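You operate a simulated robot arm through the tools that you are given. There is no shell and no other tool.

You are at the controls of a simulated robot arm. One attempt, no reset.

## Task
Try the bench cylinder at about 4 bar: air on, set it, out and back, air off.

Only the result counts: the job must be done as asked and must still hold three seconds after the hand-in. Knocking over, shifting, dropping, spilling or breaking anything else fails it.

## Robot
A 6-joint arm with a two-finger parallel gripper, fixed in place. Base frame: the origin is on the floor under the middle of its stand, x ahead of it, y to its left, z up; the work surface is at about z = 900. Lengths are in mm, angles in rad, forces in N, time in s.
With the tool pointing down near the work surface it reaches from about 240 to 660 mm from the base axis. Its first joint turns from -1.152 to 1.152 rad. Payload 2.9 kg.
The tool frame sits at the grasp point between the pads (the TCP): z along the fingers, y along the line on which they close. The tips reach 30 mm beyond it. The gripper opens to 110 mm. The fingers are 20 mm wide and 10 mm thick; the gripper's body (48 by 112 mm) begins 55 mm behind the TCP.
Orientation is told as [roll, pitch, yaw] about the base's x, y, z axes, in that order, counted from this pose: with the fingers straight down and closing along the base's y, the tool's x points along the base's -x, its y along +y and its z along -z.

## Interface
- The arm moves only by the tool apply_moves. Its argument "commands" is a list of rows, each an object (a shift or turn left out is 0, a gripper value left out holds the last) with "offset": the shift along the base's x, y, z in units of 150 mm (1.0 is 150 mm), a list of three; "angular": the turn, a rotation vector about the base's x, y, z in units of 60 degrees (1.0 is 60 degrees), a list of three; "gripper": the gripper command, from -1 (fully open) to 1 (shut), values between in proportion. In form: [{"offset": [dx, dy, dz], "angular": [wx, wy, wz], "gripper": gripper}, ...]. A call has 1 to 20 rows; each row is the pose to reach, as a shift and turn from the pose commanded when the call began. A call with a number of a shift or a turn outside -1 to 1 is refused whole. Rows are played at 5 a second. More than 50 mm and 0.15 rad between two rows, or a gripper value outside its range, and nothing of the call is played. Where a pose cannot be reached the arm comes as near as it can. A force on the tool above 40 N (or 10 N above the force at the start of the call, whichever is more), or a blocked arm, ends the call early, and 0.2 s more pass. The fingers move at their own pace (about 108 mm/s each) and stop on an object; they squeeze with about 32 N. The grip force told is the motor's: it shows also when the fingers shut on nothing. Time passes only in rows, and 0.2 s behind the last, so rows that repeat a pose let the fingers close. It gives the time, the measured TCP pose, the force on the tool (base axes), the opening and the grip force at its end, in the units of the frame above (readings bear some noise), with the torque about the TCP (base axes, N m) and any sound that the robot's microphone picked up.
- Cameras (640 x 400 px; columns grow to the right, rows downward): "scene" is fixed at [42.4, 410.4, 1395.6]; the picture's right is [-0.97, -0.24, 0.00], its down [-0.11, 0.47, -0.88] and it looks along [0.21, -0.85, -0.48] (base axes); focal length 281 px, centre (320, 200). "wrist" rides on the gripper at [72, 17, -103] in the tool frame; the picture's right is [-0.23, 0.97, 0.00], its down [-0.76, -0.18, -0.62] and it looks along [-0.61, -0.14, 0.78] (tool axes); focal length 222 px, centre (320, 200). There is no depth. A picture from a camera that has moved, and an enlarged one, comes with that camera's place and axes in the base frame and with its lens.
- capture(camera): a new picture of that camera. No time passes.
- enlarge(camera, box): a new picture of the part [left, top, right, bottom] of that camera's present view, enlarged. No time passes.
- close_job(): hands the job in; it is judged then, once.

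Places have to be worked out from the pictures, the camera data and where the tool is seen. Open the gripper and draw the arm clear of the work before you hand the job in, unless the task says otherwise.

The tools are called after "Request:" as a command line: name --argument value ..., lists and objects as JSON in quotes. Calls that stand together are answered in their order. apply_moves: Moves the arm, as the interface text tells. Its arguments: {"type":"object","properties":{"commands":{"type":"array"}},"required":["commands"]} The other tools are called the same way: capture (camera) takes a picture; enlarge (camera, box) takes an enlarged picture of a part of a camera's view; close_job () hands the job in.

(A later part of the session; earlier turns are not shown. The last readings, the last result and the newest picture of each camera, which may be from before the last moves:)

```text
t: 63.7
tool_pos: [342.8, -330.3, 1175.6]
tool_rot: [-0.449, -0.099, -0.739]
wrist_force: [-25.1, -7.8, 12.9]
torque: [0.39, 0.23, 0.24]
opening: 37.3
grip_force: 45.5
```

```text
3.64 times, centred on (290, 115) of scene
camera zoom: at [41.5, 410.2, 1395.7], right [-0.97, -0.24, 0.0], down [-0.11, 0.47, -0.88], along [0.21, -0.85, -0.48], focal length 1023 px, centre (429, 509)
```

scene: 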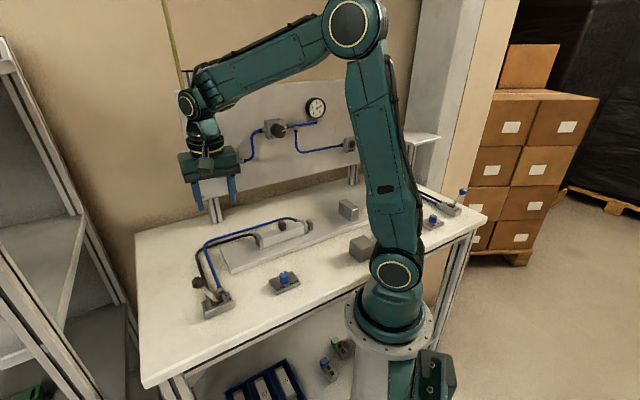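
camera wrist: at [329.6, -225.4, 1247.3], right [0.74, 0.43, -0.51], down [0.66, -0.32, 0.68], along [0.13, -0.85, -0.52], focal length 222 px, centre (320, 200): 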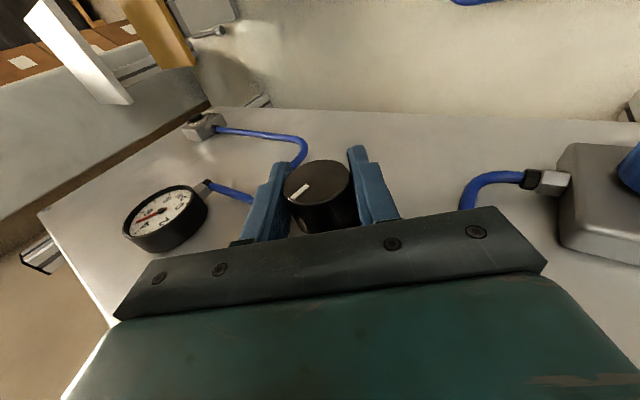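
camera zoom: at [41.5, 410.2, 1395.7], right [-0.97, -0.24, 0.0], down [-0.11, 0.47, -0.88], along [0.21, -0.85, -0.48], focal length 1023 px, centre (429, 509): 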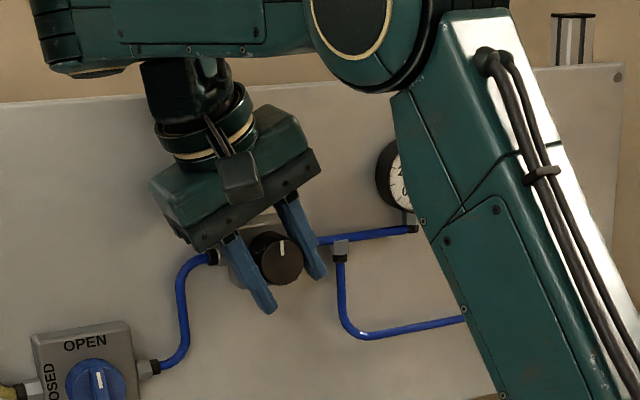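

The pointer is now straight up. I'll open the fingers and back straight away from the knob.

Request:
apply_moves --commands '[{"gripper": -0.09}, {"gripper": -0.09}, {"offset": [-0.07, 0.07, 0]}, {"offset": [-0.14, 0.14, 0]}, {"offset": [-0.21, 0.21, 0]}, {"offset": [-0.21, 0.21, 0]}]'

Request:
enlarge --camera "scene" --box '[230, 60, 350, 170]'

Request:
capture --camera "wrist"

```text
t: 65.1
tool_pos: [313.0, -299.2, 1175.9]
tool_rot: [-0.446, -0.095, -0.737]
wrist_force: [-1.1, 0.4, -0.2]
torque: [0.04, 0.02, 0.01]
opening: 59.9
grip_force: 0.1
```

```text
3.64 times, centred on (290, 115) of scene
camera zoom: at [42.4, 410.4, 1395.6], right [-0.97, -0.24, 0.0], down [-0.11, 0.47, -0.88], along [0.21, -0.85, -0.48], focal length 1023 px, centre (429, 509)
```

zoom: 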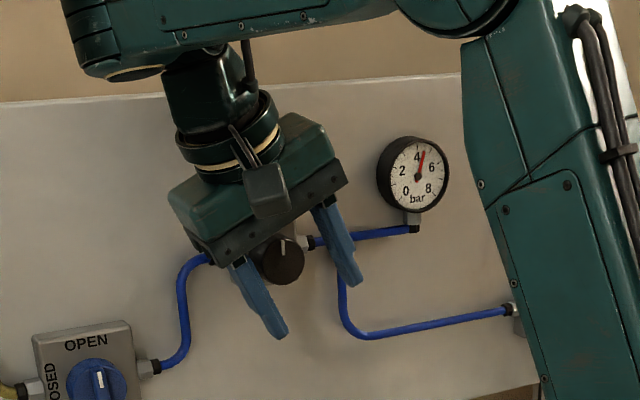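

```text
taken
camera wrist: at [292.6, -199.9, 1255.1], right [0.79, 0.47, -0.4], down [0.59, -0.39, 0.71], along [0.18, -0.79, -0.58], focal length 222 px, centre (320, 200)
```

wrist: 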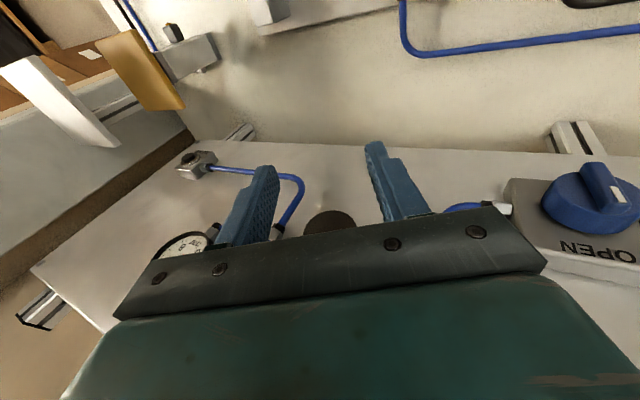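

The gauge needle has moved to near 4. I'll zoom in.

Request:
enlarge --camera "scene" --box '[298, 88, 338, 126]'

Request:
enlarge --camera "scene" --box '[280, 105, 320, 140]'

```text
10.53 times, centred on (318, 107) of scene
camera zoom: at [42.4, 410.4, 1395.6], right [-0.97, -0.24, 0.0], down [-0.11, 0.47, -0.88], along [0.21, -0.85, -0.48], focal length 2960 px, centre (341, 1179)
```

zoom: 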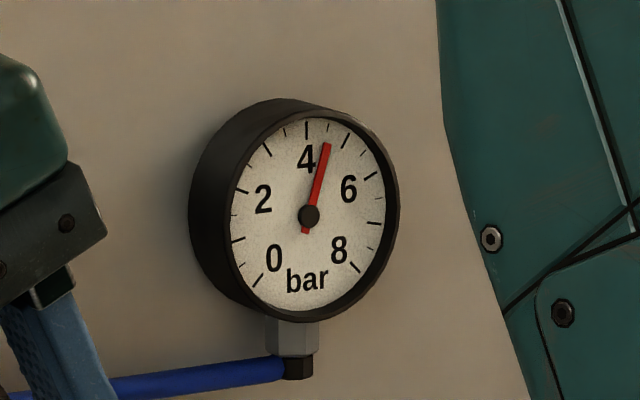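

```text
11.43 times, centred on (300, 122) of scene
camera zoom: at [42.4, 410.4, 1395.6], right [-0.97, -0.24, 0.0], down [-0.11, 0.47, -0.88], along [0.21, -0.85, -0.48], focal length 3214 px, centre (549, 1086)
```

zoom: 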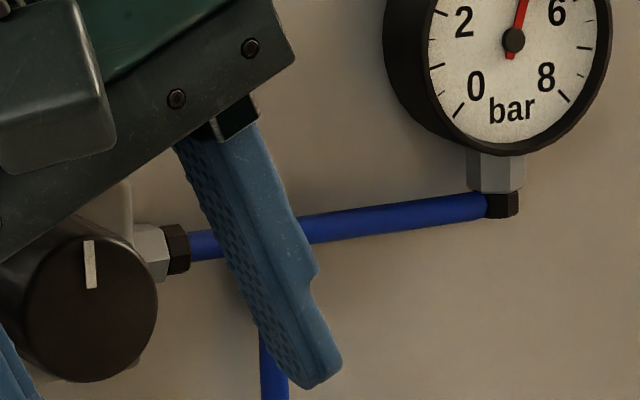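

It reads about 4.4–4.5 now, so the regulator does relieve, just with some lag. I'll wait a couple of seconds and read again.

Request:
apply_moves --commands '[{"offset": [0, 0, 0]}, {"offset": [0, 0, 0]}, {"offset": [0, 0, 0]}, {"offset": [0, 0, 0]}, {"offset": [0, 0, 0]}, {"offset": [0, 0, 0]}, {"offset": [0, 0, 0]}, {"offset": [0, 0, 0]}]'

Request:
enlarge --camera "scene" --box '[298, 88, 338, 126]'

```text
t: 66.9
tool_pos: [312.9, -299.6, 1176.2]
tool_rot: [-0.446, -0.094, -0.736]
wrist_force: [-0.4, 0.8, 0.2]
torque: [0.04, 0.01, 0.01]
opening: 60.1
grip_force: 0.0
```

```text
10.53 times, centred on (318, 107) of scene
camera zoom: at [42.4, 410.4, 1395.6], right [-0.97, -0.24, 0.0], down [-0.11, 0.47, -0.88], along [0.21, -0.85, -0.48], focal length 2960 px, centre (341, 1179)
```

zoom: 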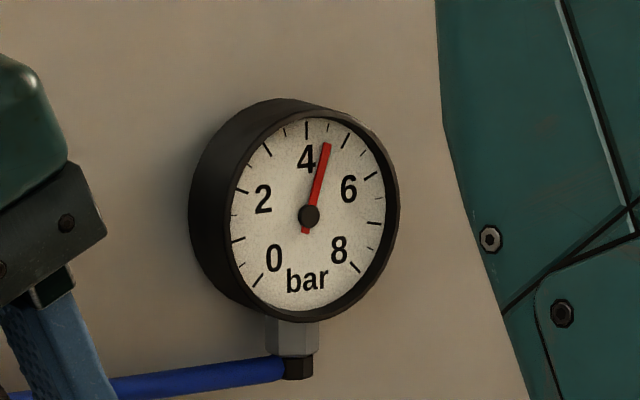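

It holds at about 4.45 bar, so it needs roughly 14° more counter-clockwise. I'll lean back a little, re-advance and regrip.

Request:
apply_moves --commands '[{"angular": [0.0825, -0.0825, 0], "gripper": -0.09}, {"angular": [0.165, -0.165, 0], "gripper": -0.09}, {"offset": [0.055, -0.055, 0], "angular": [0.165, -0.165, 0], "gripper": -0.09}, {"offset": [0.11, -0.11, 0], "angular": [0.165, -0.165, 0], "gripper": -0.09}, {"offset": [0.165, -0.165, 0], "angular": [0.165, -0.165, 0], "gripper": -0.09}, {"offset": [0.21, -0.21, 0], "angular": [0.165, -0.165, 0], "gripper": -0.09}, {"offset": [0.21, -0.21, 0], "angular": [0.165, -0.165, 0], "gripper": 1}, {"offset": [0.21, -0.21, 0], "angular": [0.165, -0.165, 0], "gripper": 1}, {"offset": [0.21, -0.21, 0], "angular": [0.165, -0.165, 0], "gripper": 1}]'

Request:
enlarge --camera "scene" --box '[265, 85, 340, 145]'

```text
t: 68.9
tool_pos: [345.4, -332.3, 1174.6]
tool_rot: [-0.204, -0.106, -0.762]
wrist_force: [-2.9, -5.3, 0.7]
torque: [0.41, 0.38, -0.46]
opening: 36.9
grip_force: 45.4
```

```text
6.67 times, centred on (302, 115) of scene
camera zoom: at [42.3, 410.2, 1395.7], right [-0.97, -0.24, 0.0], down [-0.11, 0.47, -0.88], along [0.21, -0.85, -0.48], focal length 1875 px, centre (437, 767)
```

zoom: 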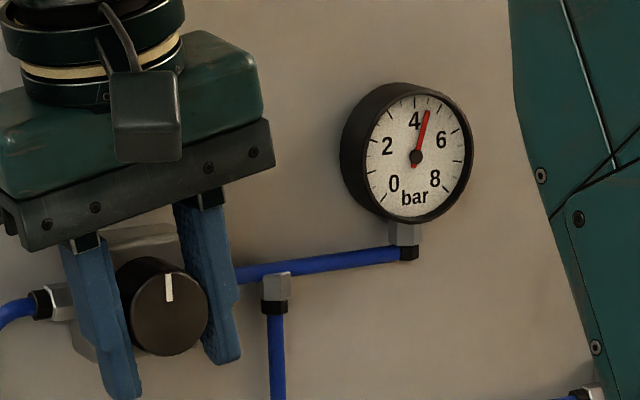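

Gripped again, and the gauge is visible from here. I'll swing about 14° counter-clockwise and watch the gauge.

Request:
apply_moves --commands '[{"angular": [-0.055, 0.055, 0], "gripper": 1}, {"angular": [-0.11, 0.11, 0], "gripper": 1}, {"angular": [-0.165, 0.165, 0], "gripper": 1}, {"angular": [-0.165, 0.165, 0], "gripper": 1}, {"angular": [-0.165, 0.165, 0], "gripper": 1}, {"angular": [-0.165, 0.165, 0], "gripper": 1}]'

Request:
enlarge --camera "scene" --box '[265, 85, 340, 145]'

Request:
capture --camera "wrist"

```text
t: 70.3
tool_pos: [343.9, -331.1, 1176.0]
tool_rot: [-0.45, -0.097, -0.736]
wrist_force: [-5.3, -20.6, 7.6]
torque: [0.54, 0.45, -0.38]
opening: 37.0
grip_force: 44.8
```

```text
6.67 times, centred on (302, 115) of scene
camera zoom: at [42.2, 409.8, 1395.8], right [-0.97, -0.24, 0.0], down [-0.11, 0.47, -0.88], along [0.21, -0.85, -0.48], focal length 1875 px, centre (437, 767)
```

zoom: 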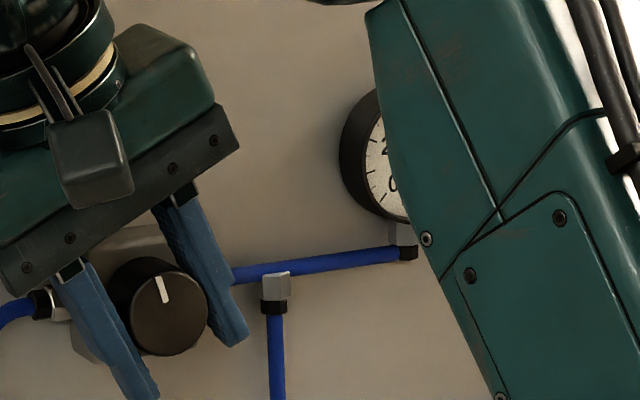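

```text
taken
camera wrist: at [323.4, -232.7, 1255.4], right [0.79, 0.47, -0.4], down [0.59, -0.39, 0.71], along [0.18, -0.79, -0.58], focal length 222 px, centre (320, 200)
```

wrist: 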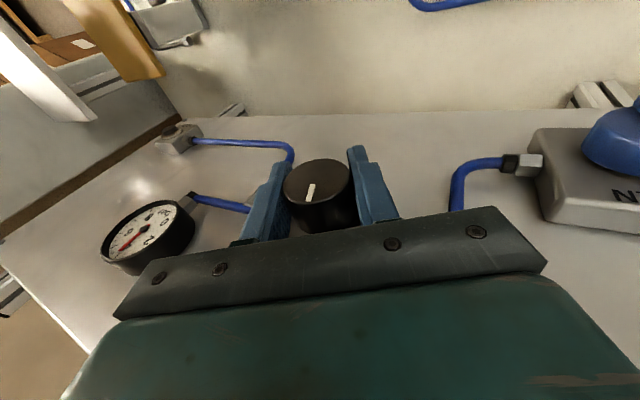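

Request:
enlarge --camera "wrist" --box '[90, 180, 210, 280]'

```text
4.00 times, centred on (150, 230) of wrist
camera zoom: at [323.4, -232.7, 1255.4], right [0.79, 0.47, -0.4], down [0.59, -0.39, 0.71], along [0.18, -0.79, -0.58], focal length 888 px, centre (1000, 80)
```

zoom: 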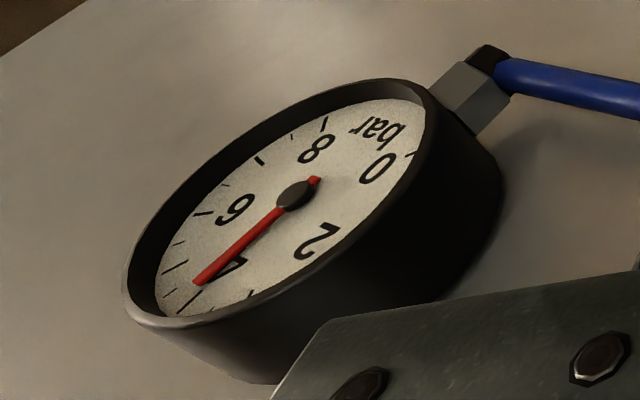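

Request:
enlarge --camera "wrist" --box '[110, 215, 175, 265]'

```text
8.00 times, centred on (142, 240) of wrist
camera zoom: at [323.4, -232.7, 1255.4], right [0.79, 0.47, -0.4], down [0.59, -0.39, 0.71], along [0.18, -0.79, -0.58], focal length 1777 px, centre (1740, -120)
```

zoom: 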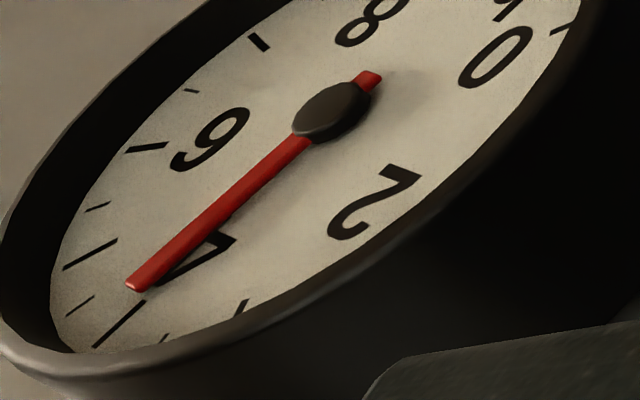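

The needle is still settling near 4.2. I'll release, back off and read it from the scene camera.

Request:
apply_moves --commands '[{"gripper": -0.09}, {"gripper": -0.09}, {"offset": [-0.07, 0.07, 0]}, {"offset": [-0.14, 0.14, 0]}, {"offset": [-0.21, 0.21, 0]}, {"offset": [-0.21, 0.21, 0]}, {"offset": [-0.21, 0.21, 0]}, {"offset": [-0.21, 0.21, 0]}]'

Request:
enlarge --camera "scene" --box '[298, 88, 338, 126]'

Request:
enlarge --camera "scene" --box '[230, 60, 350, 170]'

```text
t: 72.1
tool_pos: [312.1, -299.9, 1176.1]
tool_rot: [-0.446, -0.094, -0.737]
wrist_force: [-0.2, -0.9, 1.6]
torque: [0.02, 0.02, 0.04]
opening: 60.1
grip_force: 0.0
```

```text
10.53 times, centred on (318, 107) of scene
camera zoom: at [42.4, 410.4, 1395.6], right [-0.97, -0.24, 0.0], down [-0.11, 0.47, -0.88], along [0.21, -0.85, -0.48], focal length 2960 px, centre (341, 1179)
```

zoom: 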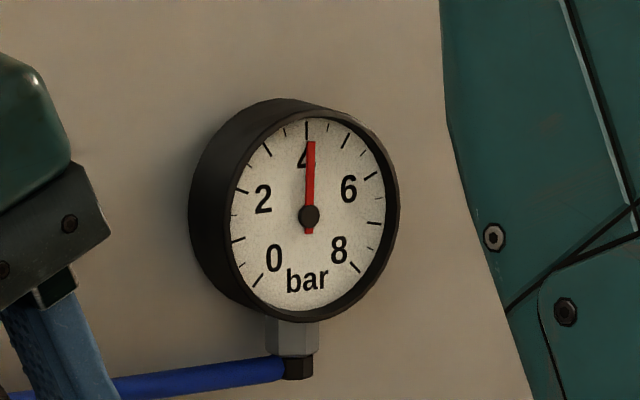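

```text
3.64 times, centred on (290, 115) of scene
camera zoom: at [42.4, 410.4, 1395.6], right [-0.97, -0.24, 0.0], down [-0.11, 0.47, -0.88], along [0.21, -0.85, -0.48], focal length 1023 px, centre (429, 509)
```

zoom: 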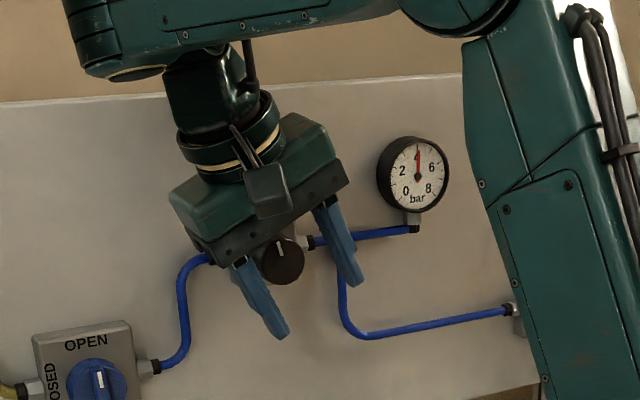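

The gauge now holds at about 4.1 bar, which is good. Next is the bench lever. I'll retrace the low route away from the panel, bringing the tool upright.

Request:
apply_moves --commands '[{"offset": [0.065, 0.103, -0.028], "angular": [0.0606, -0.0606, 0]}, {"offset": [0.13, 0.205, -0.056], "angular": [0.1212, -0.1212, 0]}, {"offset": [0.195, 0.308, -0.084], "angular": [0.1818, -0.1818, 0]}, {"offset": [0.26, 0.411, -0.112], "angular": [0.2424, -0.2424, 0]}, {"offset": [0.327, 0.513, -0.14], "angular": [0.303, -0.303, 0]}, {"offset": [0.327, 0.513, -0.14], "angular": [0.303, -0.303, 0]}]'

```text
t: 73.5
tool_pos: [361.1, -220.9, 1154.2]
tool_rot: [0.003, -0.106, -0.783]
wrist_force: [0.1, -0.4, 1.4]
torque: [-0.01, 0.03, -0.02]
opening: 59.9
grip_force: 0.0
```

Request:
apply_moves --commands '[{"offset": [0.033, 0.123, -0.02]}, {"offset": [0.073, 0.248, -0.06]}, {"offset": [0.108, 0.372, -0.11]}, {"offset": [0.143, 0.496, -0.16]}, {"offset": [0.178, 0.621, -0.21]}, {"offset": [0.208, 0.745, -0.26]}, {"offset": [0.233, 0.869, -0.31]}, {"offset": [0.253, 0.993, -0.36]}, {"offset": [0.253, 0.993, -0.36]}]'

Request:
capture --camera "wrist"

Request:
capture --camera "scene"

```text
t: 75.5
tool_pos: [399.8, -72.1, 1100.2]
tool_rot: [0.003, -0.106, -0.784]
wrist_force: [0.5, -0.1, 0.1]
torque: [-0.01, 0.01, -0.03]
opening: 60.0
grip_force: 0.1
```

```text
taken
camera wrist: at [350.4, -0.3, 1195.9], right [0.85, 0.53, 0.03], down [0.36, -0.61, 0.7], along [0.39, -0.58, -0.71], focal length 222 px, centre (320, 200)
```

wrist: 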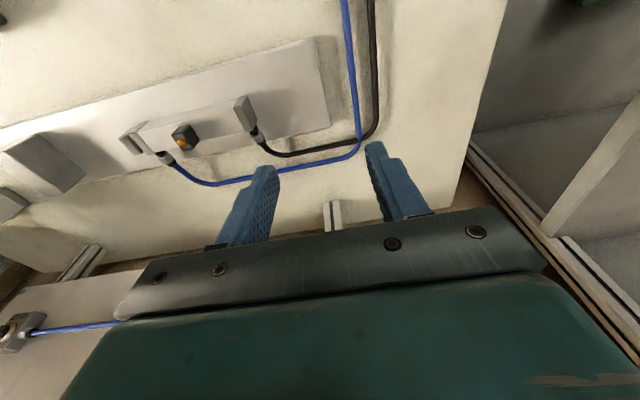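

```text
taken
```

scene: 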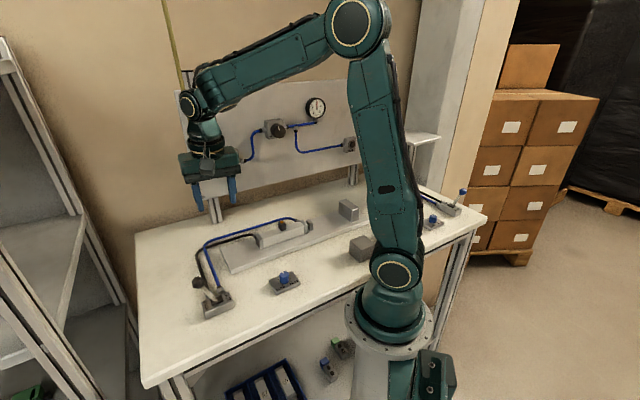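

Now I'll move over the lever knob (around (365, 77, 995)), staying above it with the fingers aligned along the lever's throw.

Request:
apply_moves --commands '[{"offset": [0.04, 0.12, -0.033], "angular": [0.0147, 0.0147, 0]}, {"offset": [0.067, 0.247, -0.08], "angular": [0.0295, 0.0295, 0]}, {"offset": [0.067, 0.373, -0.133], "angular": [0.0442, 0.0442, 0]}, {"offset": [0.04, 0.5, -0.18], "angular": [0.0589, 0.0589, 0]}, {"offset": [-0.013, 0.62, -0.22], "angular": [0.0736, 0.0736, 0]}, {"offset": [-0.08, 0.74, -0.253], "angular": [0.0884, 0.0884, 0]}, {"offset": [-0.153, 0.867, -0.28], "angular": [0.1031, 0.1031, 0]}, {"offset": [-0.233, 0.99, -0.3], "angular": [0.1178, 0.1178, 0]}, {"offset": [-0.233, 0.99, -0.3], "angular": [0.1178, 0.1178, 0]}]'

Request:
capture --camera "wrist"

Request:
capture --camera "scene"

```text
t: 77.5
tool_pos: [365.3, 74.8, 1053.3]
tool_rot: [0.005, 0.069, -0.783]
wrist_force: [0.5, -0.3, -0.4]
torque: [-0.02, -0.02, -0.02]
opening: 60.1
grip_force: 0.1
```

```text
taken
camera wrist: at [330.2, 133.1, 1163.1], right [0.85, 0.53, -0.01], down [0.44, -0.69, 0.57], along [0.29, -0.49, -0.82], focal length 222 px, centre (320, 200)
```

wrist: 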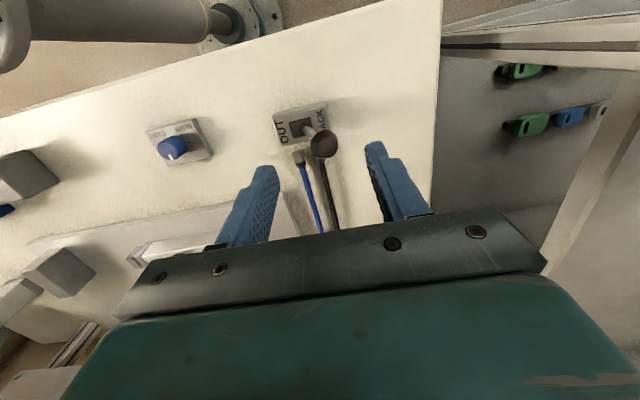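

```text
taken
```

scene: 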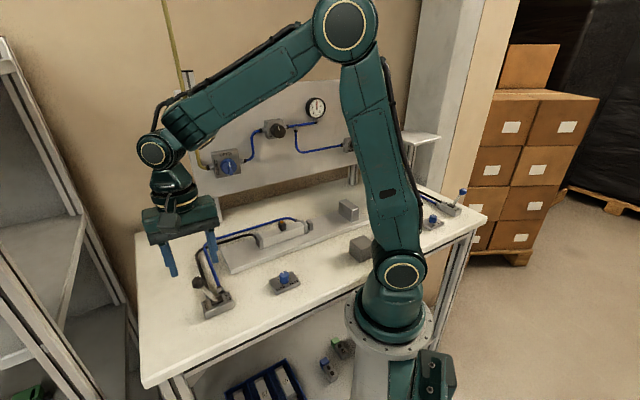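

The lever knob is visible between the fingers. I'll zoom in for its exact position.

Request:
enlarge --camera "wrist" --box '[230, 80, 430, 220]'

Request:
enlarge --camera "scene" --box '[140, 190, 340, 320]'

```text
2.86 times, centred on (330, 150) of wrist
camera zoom: at [330.2, 133.1, 1163.1], right [0.85, 0.53, -0.01], down [0.44, -0.69, 0.57], along [0.29, -0.49, -0.82], focal length 635 px, centre (291, 343)
```

zoom: 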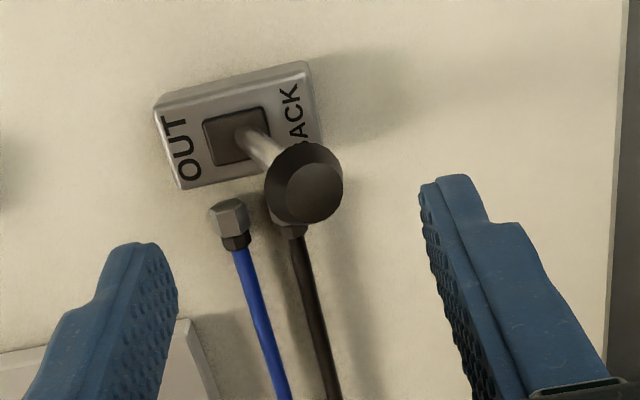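

```text
3.08 times, centred on (240, 255) of scene
camera zoom: at [42.4, 410.4, 1395.6], right [-0.97, -0.24, 0.0], down [-0.11, 0.47, -0.88], along [0.21, -0.85, -0.48], focal length 865 px, centre (566, 31)
```

zoom: 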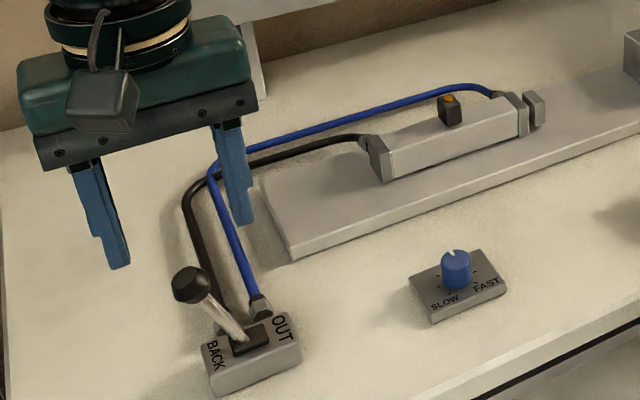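

The lever knob is at about (365.5, 80, 995), leaning toward BACK, and its throw runs along the panel direction. I'll lower the open fingers around it and then narrow them.

Request:
apply_moves --commands '[{"offset": [0.002, 0.034, -0.09], "gripper": -0.09}, {"offset": [0.002, 0.034, -0.18], "gripper": -0.09}, {"offset": [0.002, 0.034, -0.27], "gripper": -0.09}, {"offset": [0.002, 0.034, -0.353], "gripper": -0.09}, {"offset": [0.002, 0.034, -0.353], "gripper": 0.42}, {"offset": [0.002, 0.034, -0.353], "gripper": 0.42}]'

Request:
capture --camera "wrist"

Request:
enlarge --camera "scene" --box '[140, 190, 340, 320]'

```text
t: 78.9
tool_pos: [365.3, 80.8, 1002.4]
tool_rot: [0.004, 0.069, -0.783]
wrist_force: [0.2, -0.1, -0.7]
torque: [-0.06, -0.02, -0.02]
opening: 31.6
grip_force: 0.0
```

```text
taken
camera wrist: at [329.4, 139.2, 1110.7], right [0.85, 0.53, -0.01], down [0.44, -0.69, 0.57], along [0.29, -0.49, -0.82], focal length 222 px, centre (320, 200)
```

wrist: 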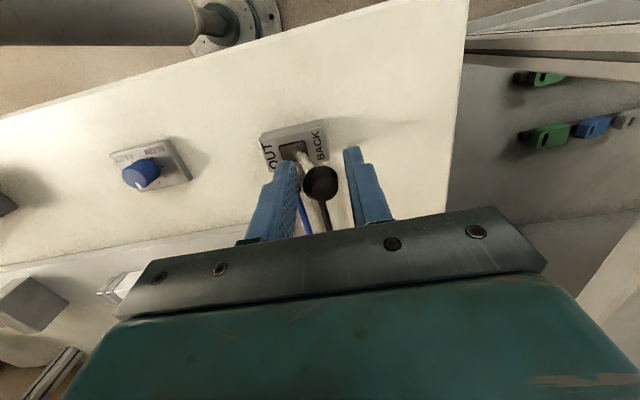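

```text
3.08 times, centred on (240, 255) of scene
camera zoom: at [42.4, 410.4, 1395.6], right [-0.97, -0.24, 0.0], down [-0.11, 0.47, -0.88], along [0.21, -0.85, -0.48], focal length 865 px, centre (566, 31)
```

zoom: 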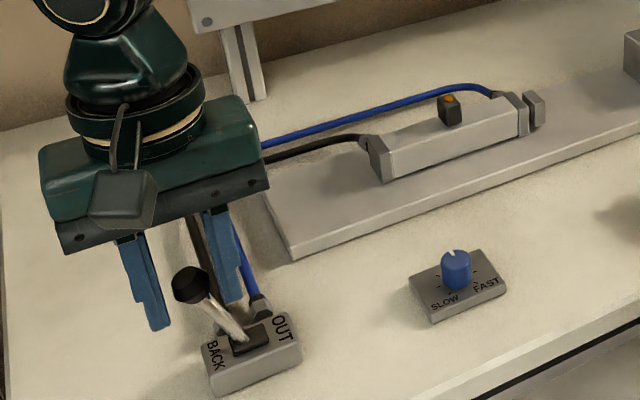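

The knob is centred between the fingers. Now I'll push the lever over to OUT.

Request:
apply_moves --commands '[{"offset": [-0.042, -0.042, 0.01]}, {"offset": [-0.085, -0.085, 0.02]}, {"offset": [-0.127, -0.127, 0.02]}, {"offset": [-0.17, -0.17, 0.02]}, {"offset": [-0.212, -0.212, 0.01]}, {"offset": [-0.2545, -0.2545, 0]}, {"offset": [-0.2545, -0.2545, 0]}]'

Request:
enlarge --camera "scene" --box '[140, 160, 380, 320]'

Request:
capture --camera "wrist"

Request:
enlarge --camera "scene" --box '[298, 88, 338, 126]'

```text
t: 80.5
tool_pos: [327.0, 41.5, 1004.1]
tool_rot: [0.006, 0.066, -0.783]
wrist_force: [0.9, 2.4, 0.9]
torque: [0.05, -0.05, 0.03]
opening: 33.4
grip_force: 1.8
```

```text
2.50 times, centred on (260, 240) of scene
camera zoom: at [42.4, 410.5, 1395.6], right [-0.97, -0.24, 0.0], down [-0.11, 0.47, -0.88], along [0.21, -0.85, -0.48], focal length 703 px, centre (470, 100)
```

zoom: 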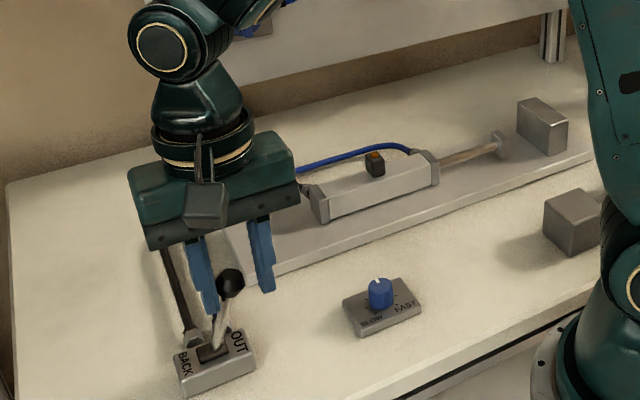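

```text
taken
camera wrist: at [290.2, 100.0, 1112.2], right [0.85, 0.53, -0.01], down [0.44, -0.69, 0.57], along [0.3, -0.49, -0.82], focal length 222 px, centre (320, 200)
```

wrist: 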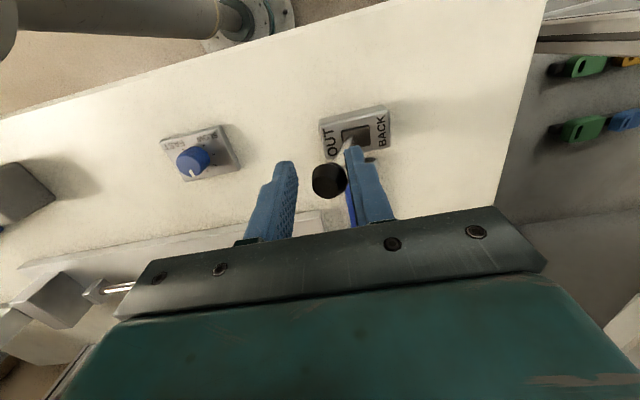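

```text
10.53 times, centred on (318, 107) of scene
camera zoom: at [42.4, 410.5, 1395.6], right [-0.97, -0.24, 0.0], down [-0.11, 0.47, -0.88], along [0.21, -0.85, -0.48], focal length 2960 px, centre (341, 1179)
```

zoom: 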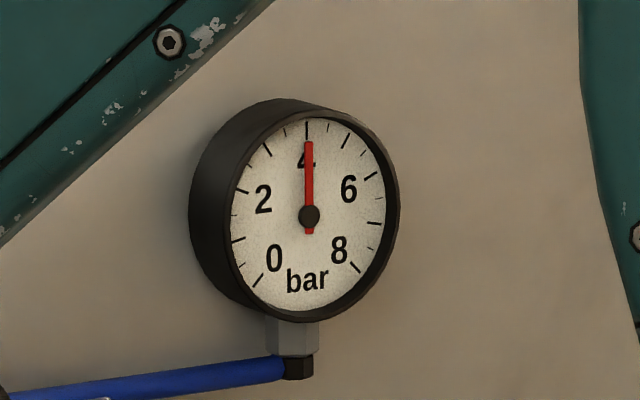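

The lever is over to OUT and the rod is extending, with the gauge at about 4.0. I'll wait for the full stroke.

Request:
apply_moves --commands '[{"offset": [0, 0, 0]}, {"offset": [0, 0, 0]}, {"offset": [0, 0, 0]}, {"offset": [0, 0, 0]}, {"offset": [0, 0, 0]}, {"offset": [0, 0, 0]}, {"offset": [0, 0, 0]}, {"offset": [0, 0, 0]}, {"offset": [0, 0, 0]}, {"offset": [0, 0, 0]}]'

Request:
enlarge --camera "scene" --box '[140, 160, 380, 320]'

```text
t: 82.7
tool_pos: [326.2, 42.2, 1003.4]
tool_rot: [0.003, 0.068, -0.783]
wrist_force: [2.9, 1.8, 0.8]
torque: [0.03, -0.07, -0.01]
opening: 33.6
grip_force: 1.5
```

```text
2.50 times, centred on (260, 240) of scene
camera zoom: at [42.5, 410.5, 1395.6], right [-0.97, -0.24, 0.0], down [-0.11, 0.47, -0.88], along [0.21, -0.85, -0.48], focal length 703 px, centre (470, 100)
```

zoom: 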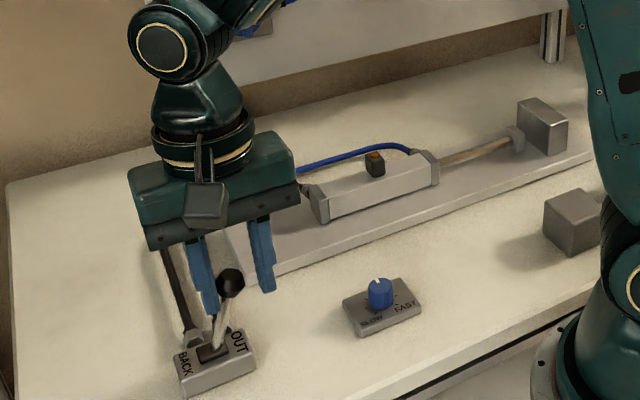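

Request:
apply_moves --commands '[{"offset": [0, 0, 0]}, {"offset": [0, 0, 0]}, {"offset": [0, 0, 0]}, {"offset": [0, 0, 0]}, {"offset": [0, 0, 0]}]'

Request:
enlarge --camera "scene" --box '[250, 190, 370, 260]'

Request:
enlarge --camera "scene" --box '[298, 88, 338, 126]'

```text
t: 83.9
tool_pos: [325.8, 42.3, 1003.6]
tool_rot: [0.003, 0.068, -0.783]
wrist_force: [3.2, 1.4, -1.5]
torque: [0.04, -0.03, 0.0]
opening: 33.8
grip_force: 1.8
```

```text
5.33 times, centred on (310, 225) of scene
camera zoom: at [42.5, 410.5, 1395.6], right [-0.97, -0.24, 0.0], down [-0.11, 0.47, -0.88], along [0.21, -0.85, -0.48], focal length 1500 px, centre (373, 67)
```

zoom: 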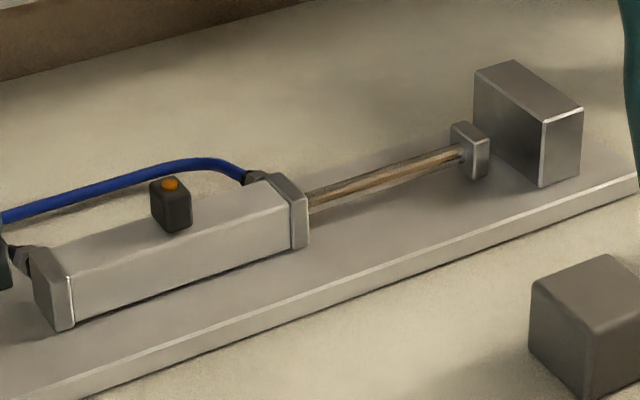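

```text
10.53 times, centred on (318, 107) of scene
camera zoom: at [42.5, 410.5, 1395.6], right [-0.97, -0.24, 0.0], down [-0.11, 0.47, -0.88], along [0.21, -0.85, -0.48], focal length 2960 px, centre (341, 1179)
```

zoom: 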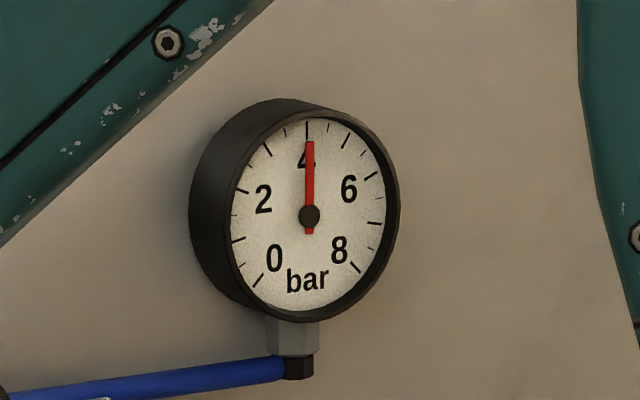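

The rod end looks further back than in the previous picture. I'll look again at the lever and rod.

Request:
enlarge --camera "scene" --box '[140, 160, 380, 320]'

Request:
capture --camera "wrist"

```text
2.50 times, centred on (260, 240) of scene
camera zoom: at [42.5, 410.5, 1395.6], right [-0.97, -0.24, 0.0], down [-0.11, 0.47, -0.88], along [0.21, -0.85, -0.48], focal length 703 px, centre (470, 100)
```

zoom: 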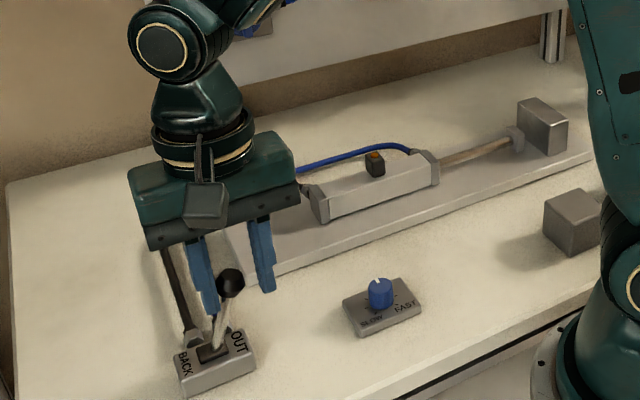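

```text
taken
camera wrist: at [290.2, 100.0, 1112.1], right [0.85, 0.53, -0.01], down [0.44, -0.69, 0.57], along [0.29, -0.49, -0.82], focal length 222 px, centre (320, 200)
```

wrist: 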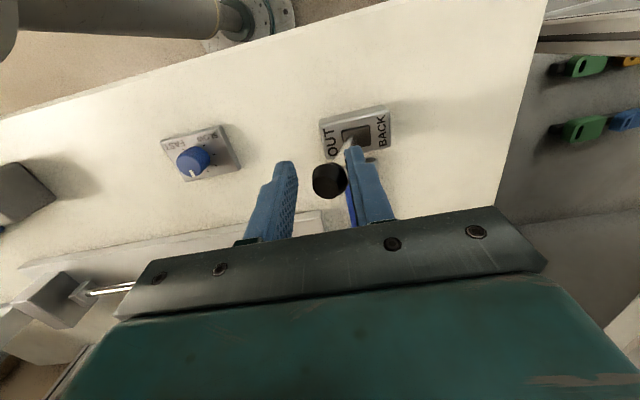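

It was only the crop scale. The rod is fully out against its end position, and the gauge holds at 4.0. Now I'll push the lever to BACK with the other finger.

Request:
apply_moves --commands '[{"offset": [0.04, 0.04, 0.005]}, {"offset": [0.085, 0.085, 0.01]}, {"offset": [0.13, 0.13, 0.01]}, {"offset": [0.175, 0.175, 0.01]}, {"offset": [0.22, 0.22, 0.005]}, {"offset": [0.265, 0.265, 0]}, {"offset": [0.302, 0.302, 0]}, {"offset": [0.302, 0.302, 0]}]'

Request:
enlarge --camera "scene" --box '[140, 160, 380, 320]'

Request:
capture --camera "wrist"

```text
t: 85.7
tool_pos: [372.1, 85.2, 1002.0]
tool_rot: [-0.001, 0.067, -0.784]
wrist_force: [-6.5, -12.5, -2.6]
torque: [-0.13, 0.08, 0.04]
opening: 38.7
grip_force: 7.7
```

```text
2.50 times, centred on (260, 240) of scene
camera zoom: at [42.3, 410.0, 1395.8], right [-0.97, -0.24, 0.0], down [-0.11, 0.47, -0.88], along [0.21, -0.85, -0.48], focal length 703 px, centre (470, 100)
```

zoom: 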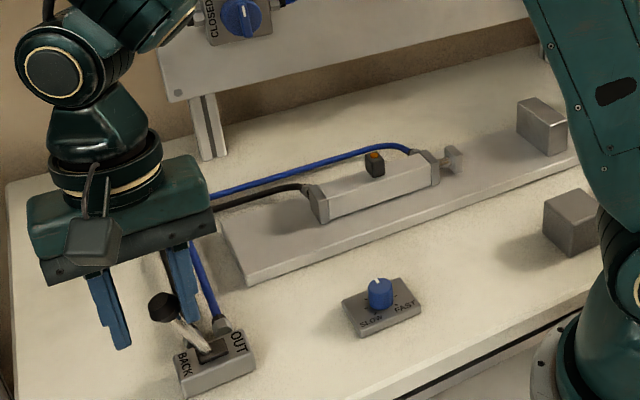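

```text
taken
camera wrist: at [336.1, 144.8, 1111.1], right [0.85, 0.53, -0.01], down [0.44, -0.69, 0.57], along [0.29, -0.49, -0.82], focal length 222 px, centre (320, 200)
```

wrist: 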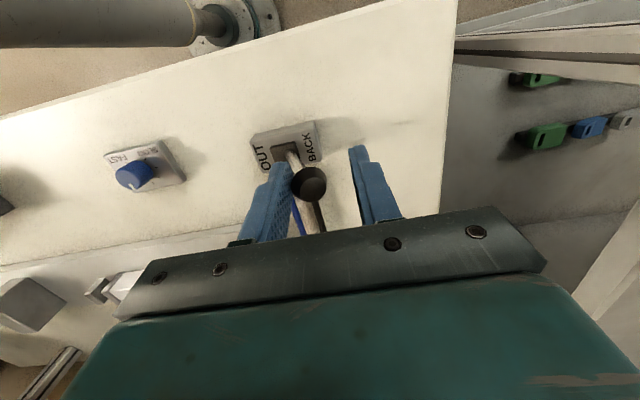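

The lever is at BACK and the rod is retracting. I'll ease off the lever and wait for it to retract fully.

Request:
apply_moves --commands '[{"offset": [-0.03, -0.03, 0]}, {"offset": [-0.03, -0.03, 0]}, {"offset": [-0.03, -0.03, 0]}, {"offset": [-0.03, -0.03, 0]}, {"offset": [-0.03, -0.03, 0]}, {"offset": [-0.03, -0.03, 0]}, {"offset": [-0.03, -0.03, 0]}, {"offset": [-0.03, -0.03, 0]}, {"offset": [-0.03, -0.03, 0]}, {"offset": [-0.03, -0.03, 0]}]'

Request:
enlarge --camera "scene" --box '[140, 160, 380, 320]'

Request:
enlarge --camera "scene" --box '[298, 88, 338, 126]'

```text
t: 87.9
tool_pos: [368.9, 83.4, 1002.3]
tool_rot: [0.003, 0.068, -0.782]
wrist_force: [-2.3, -1.7, -0.2]
torque: [-0.02, 0.0, -0.01]
opening: 32.7
grip_force: 0.7
```

```text
2.50 times, centred on (260, 240) of scene
camera zoom: at [42.4, 410.4, 1395.6], right [-0.97, -0.24, 0.0], down [-0.11, 0.47, -0.88], along [0.21, -0.85, -0.48], focal length 703 px, centre (470, 100)
```

zoom: 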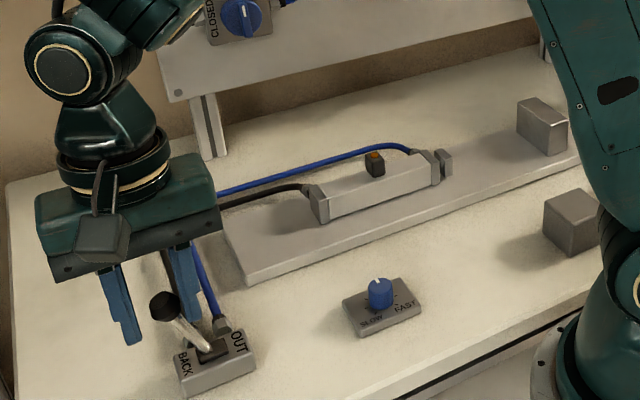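

```text
10.53 times, centred on (318, 107) of scene
camera zoom: at [42.4, 410.4, 1395.6], right [-0.97, -0.24, 0.0], down [-0.11, 0.47, -0.88], along [0.21, -0.85, -0.48], focal length 2960 px, centre (341, 1179)
```

zoom: 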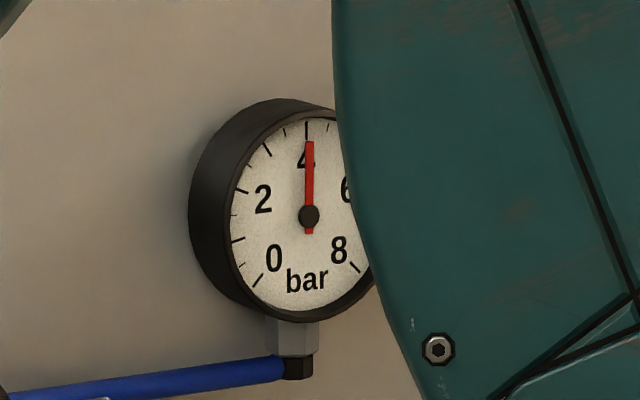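

The rod is fully back and the pressure still reads about 4.0. Next is air off. First I'll open and lift straight up off the lever.

Request:
apply_moves --commands '[{"gripper": -0.09}, {"gripper": -0.09}, {"offset": [0, 0, 0.12]}, {"offset": [0, 0, 0.24]}, {"offset": [0, 0, 0.36]}, {"offset": [0, 0, 0.36]}]'

Request:
enlarge --camera "scene" --box '[140, 160, 380, 320]'

```text
t: 89.3
tool_pos: [369.0, 84.9, 1058.7]
tool_rot: [0.003, 0.066, -0.783]
wrist_force: [-0.2, -0.3, -0.2]
torque: [-0.01, -0.01, -0.01]
opening: 60.1
grip_force: 0.0
```

```text
2.50 times, centred on (260, 240) of scene
camera zoom: at [42.4, 410.4, 1395.6], right [-0.97, -0.24, 0.0], down [-0.11, 0.47, -0.88], along [0.21, -0.85, -0.48], focal length 703 px, centre (470, 100)
```

zoom: 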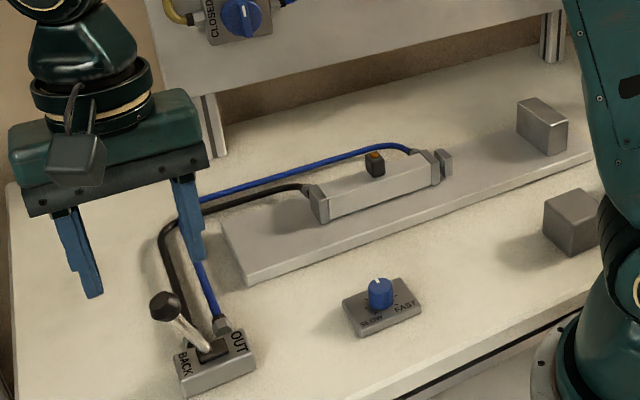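

The lever stays at BACK and the cylinder is retracted. I'll move back to the pitch-up spot, turning the yaw into the arm plane.

Request:
apply_moves --commands '[{"offset": [0.0215, -0.11, -0.008], "angular": [-0.0063, -0.0137, 0.0961]}, {"offset": [0.043, -0.22, -0.016], "angular": [-0.0126, -0.0274, 0.1923]}, {"offset": [0.0645, -0.33, -0.024], "angular": [-0.0189, -0.0411, 0.2884]}, {"offset": [0.086, -0.44, -0.032], "angular": [-0.0251, -0.0548, 0.3846]}, {"offset": [0.1075, -0.55, -0.04], "angular": [-0.0314, -0.0685, 0.4807]}, {"offset": [0.129, -0.66, -0.048], "angular": [-0.0377, -0.0822, 0.5769]}, {"offset": [0.1507, -0.77, -0.055], "angular": [-0.044, -0.0959, 0.673]}, {"offset": [0.1507, -0.77, -0.055], "angular": [-0.044, -0.0959, 0.673]}]'

```text
t: 91.1
tool_pos: [389.0, -31.3, 1050.0]
tool_rot: [0.004, -0.039, -0.079]
wrist_force: [0.6, -0.4, 0.1]
torque: [-0.03, -0.02, 0.01]
opening: 60.3
grip_force: 0.1
```

Exactly at the earlier waypoint. I'll repeat the pitch-up motion that worked before.

Request:
apply_moves --commands '[{"offset": [0.1409, -0.011, -0.0453], "angular": [-0.0098, -0.1246, 0], "gripper": 0.27}, {"offset": [0.2778, -0.0217, -0.0667], "angular": [-0.0195, -0.2492, 0]}, {"offset": [0.4081, -0.0319, -0.066], "angular": [-0.0293, -0.3738, 0]}, {"offset": [0.5284, -0.0413, -0.0433], "angular": [-0.039, -0.4984, 0]}, {"offset": [0.6361, -0.0498, -0.0013], "angular": [-0.0488, -0.623, 0]}, {"offset": [0.7285, -0.057, 0.0587], "angular": [-0.0585, -0.7476, 0]}, {"offset": [0.8042, -0.0629, 0.1353], "angular": [-0.0683, -0.8722, 0]}, {"offset": [0.8607, -0.0673, 0.2247], "angular": [-0.078, -0.997, 0]}, {"offset": [0.8607, -0.0673, 0.2247], "angular": [-0.078, -0.997, 0]}]'

```text
t: 93.1
tool_pos: [519.1, -42.7, 1082.7]
tool_rot: [0.006, -1.087, -0.077]
wrist_force: [-1.0, 0.0, 0.2]
torque: [0.0, 0.0, 0.03]
opening: 40.1
grip_force: 0.1
```

Now I'll swing to face the panel at the valve standoff, the reverse of the earlier path.

Request:
apply_moves --commands '[{"offset": [-0.0962, -0.1419, 0.0324], "angular": [-0.0285, -0.0618, -0.0945]}, {"offset": [-0.1924, -0.2837, 0.0648], "angular": [-0.0569, -0.1236, -0.1891]}, {"offset": [-0.2886, -0.4256, 0.0971], "angular": [-0.0854, -0.1854, -0.2836]}, {"offset": [-0.3848, -0.5674, 0.1295], "angular": [-0.1139, -0.2473, -0.3781]}, {"offset": [-0.481, -0.7093, 0.1619], "angular": [-0.1424, -0.3091, -0.4726]}, {"offset": [-0.5771, -0.8511, 0.1943], "angular": [-0.1708, -0.3709, -0.5672]}, {"offset": [-0.6733, -0.993, 0.2267], "angular": [-0.1993, -0.4327, -0.6617]}, {"offset": [-0.6733, -0.993, 0.2267], "angular": [-0.1993, -0.4327, -0.6617]}]'

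Request:
capture --camera "wrist"

```text
t: 94.9
tool_pos: [418.3, -189.6, 1116.2]
tool_rot: [-3.012, -1.564, 2.231]
wrist_force: [-1.3, -0.6, -1.0]
torque: [0.0, 0.02, 0.0]
opening: 39.9
grip_force: 0.1
```

```text
taken
camera wrist: at [355.6, -106.2, 1044.2], right [0.69, 0.69, 0.23], down [-0.57, 0.32, 0.76], along [0.45, -0.65, 0.61], focal length 222 px, centre (320, 200)
```

wrist: 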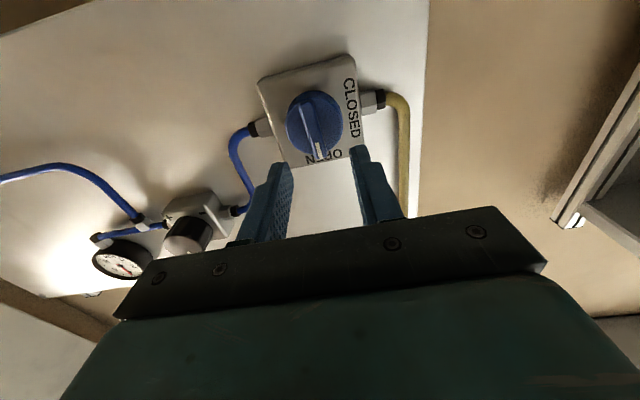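

The handle is ahead, bar vertical (OPEN). I'll lower to its height, advance to the earlier grasp depth and close on it.

Request:
apply_moves --commands '[{"offset": [-0.007, -0.007, -0.06], "gripper": 0.27}, {"offset": [-0.007, -0.007, -0.113], "gripper": 0.27}, {"offset": [0.04, -0.054, -0.113], "gripper": 0.27}, {"offset": [0.085, -0.0995, -0.113], "gripper": 0.27}, {"offset": [0.085, -0.0995, -0.113], "gripper": 0.27}]'

Request:
capture --camera "wrist"

Request:
enlarge --camera "wrist" --box '[210, 60, 430, 250]'

```text
t: 96.1
tool_pos: [432.2, -205.3, 1100.6]
tool_rot: [-3.055, -1.567, 2.276]
wrist_force: [-0.8, 1.3, 0.4]
torque: [-0.04, -0.02, -0.01]
opening: 40.2
grip_force: 0.2
out of reach, approached as far as the arm can: row 2
```

```text
taken
camera wrist: at [368.2, -120.6, 1027.2], right [0.68, 0.69, 0.23], down [-0.57, 0.32, 0.76], along [0.45, -0.65, 0.61], focal length 222 px, centre (320, 200)
```

wrist: 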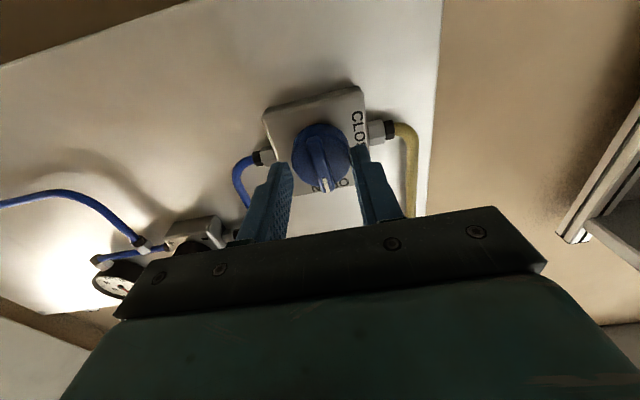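

```text
2.11 times, centred on (320, 155) of wrist
camera zoom: at [368.2, -120.6, 1027.2], right [0.68, 0.69, 0.23], down [-0.57, 0.32, 0.76], along [0.45, -0.65, 0.61], focal length 468 px, centre (320, 295)
```

zoom: 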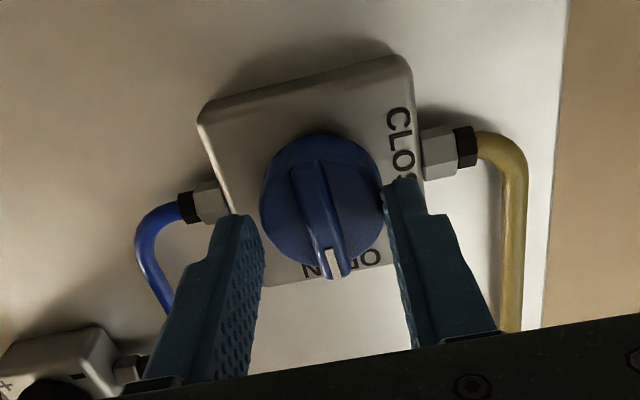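

The bar is centred between the fingers. Closing now.

Request:
apply_moves --commands '[{"offset": [-0.006, 0.006, -0.006], "gripper": 0.27}, {"offset": [-0.006, 0.006, -0.006], "gripper": 1}, {"offset": [-0.006, 0.006, -0.006], "gripper": 1}, {"offset": [-0.006, 0.006, -0.006], "gripper": 1}]'

```text
t: 97.1
tool_pos: [430.6, -202.8, 1099.3]
tool_rot: [-3.097, -1.562, 2.32]
wrist_force: [8.6, 7.2, 1.5]
torque: [-0.01, 0.03, 0.23]
opening: 9.8
grip_force: 44.9
```

Gripped. I'll turn it counter-clockwise toward CLOSED, the first 45°.

Request:
apply_moves --commands '[{"offset": [0.003, 0.003, -0.002], "angular": [-0.0884, 0.0884, 0], "gripper": 1}, {"offset": [0.005, 0.005, -0.004], "angular": [-0.1768, 0.1768, 0], "gripper": 1}, {"offset": [0.005, 0.005, -0.006], "angular": [-0.2652, 0.2652, 0], "gripper": 1}, {"offset": [0.005, 0.005, -0.007], "angular": [-0.3535, 0.3535, 0], "gripper": 1}, {"offset": [0.005, 0.005, -0.007], "angular": [-0.4419, 0.4419, 0], "gripper": 1}, {"offset": [0.005, 0.005, -0.007], "angular": [-0.5303, 0.5303, 0], "gripper": 1}, {"offset": [0.005, 0.005, -0.007], "angular": [-0.5303, 0.5303, 0], "gripper": 1}]'

```text
t: 98.7
tool_pos: [430.6, -204.6, 1099.6]
tool_rot: [-1.577, -0.781, 0.793]
wrist_force: [-29.1, 18.1, 16.9]
torque: [-0.4, -0.41, -0.06]
opening: 9.8
grip_force: 44.9
```

Halfway, with the tips pressing the disc a bit. I'll ease out 2 mm and complete the remaining 45°.

Request:
apply_moves --commands '[{"offset": [-0.0127, 0.006, 0.01], "angular": [-0.04, 0.04, 0], "gripper": 1}, {"offset": [-0.0127, 0.006, 0.01], "angular": [-0.1284, 0.1284, 0], "gripper": 1}, {"offset": [-0.0127, 0.006, 0.01], "angular": [-0.2168, 0.2168, 0], "gripper": 1}, {"offset": [-0.0127, 0.006, 0.008], "angular": [-0.3052, 0.3052, 0], "gripper": 1}, {"offset": [-0.0127, 0.006, 0.006], "angular": [-0.3936, 0.3936, 0], "gripper": 1}, {"offset": [-0.0127, 0.006, 0.004], "angular": [-0.482, 0.482, 0], "gripper": 1}, {"offset": [-0.0127, 0.006, 0.003], "angular": [-0.54, 0.54, 0], "gripper": 1}, {"offset": [-0.0127, 0.006, 0.003], "angular": [-0.54, 0.54, 0], "gripper": 1}]'

Request:
capture --camera "wrist"

Request:
enlarge --camera "scene" --box '[190, 85, 350, 195]'

```text
t: 100.5
tool_pos: [428.6, -204.1, 1101.3]
tool_rot: [-1.574, 0.02, 0.788]
wrist_force: [10.1, -28.8, 28.1]
torque: [-0.38, -0.54, 0.14]
opening: 9.8
grip_force: 45.4
```

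```text
taken
camera wrist: at [304.1, -182.7, 1084.7], right [0.15, 0.15, -0.98], down [0.1, 0.98, 0.16], along [0.98, -0.12, 0.13], focal length 222 px, centre (320, 200)
```

wrist: 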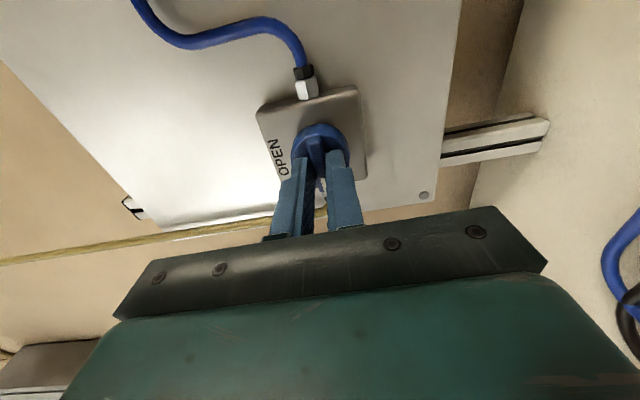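

```text
3.64 times, centred on (270, 140) of scene
camera zoom: at [42.3, 409.7, 1395.9], right [-0.97, -0.24, 0.0], down [-0.11, 0.47, -0.88], along [0.21, -0.85, -0.48], focal length 1023 px, centre (502, 418)
```

zoom: 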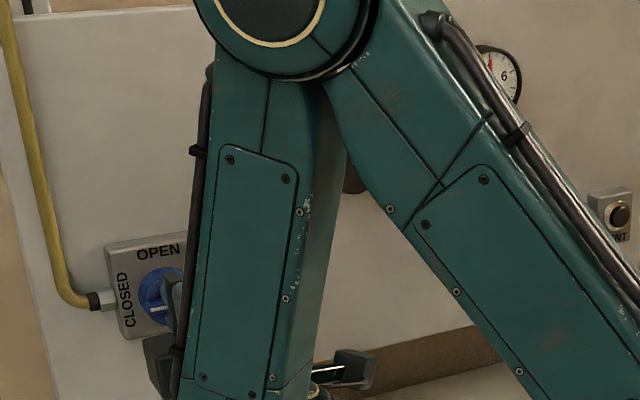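

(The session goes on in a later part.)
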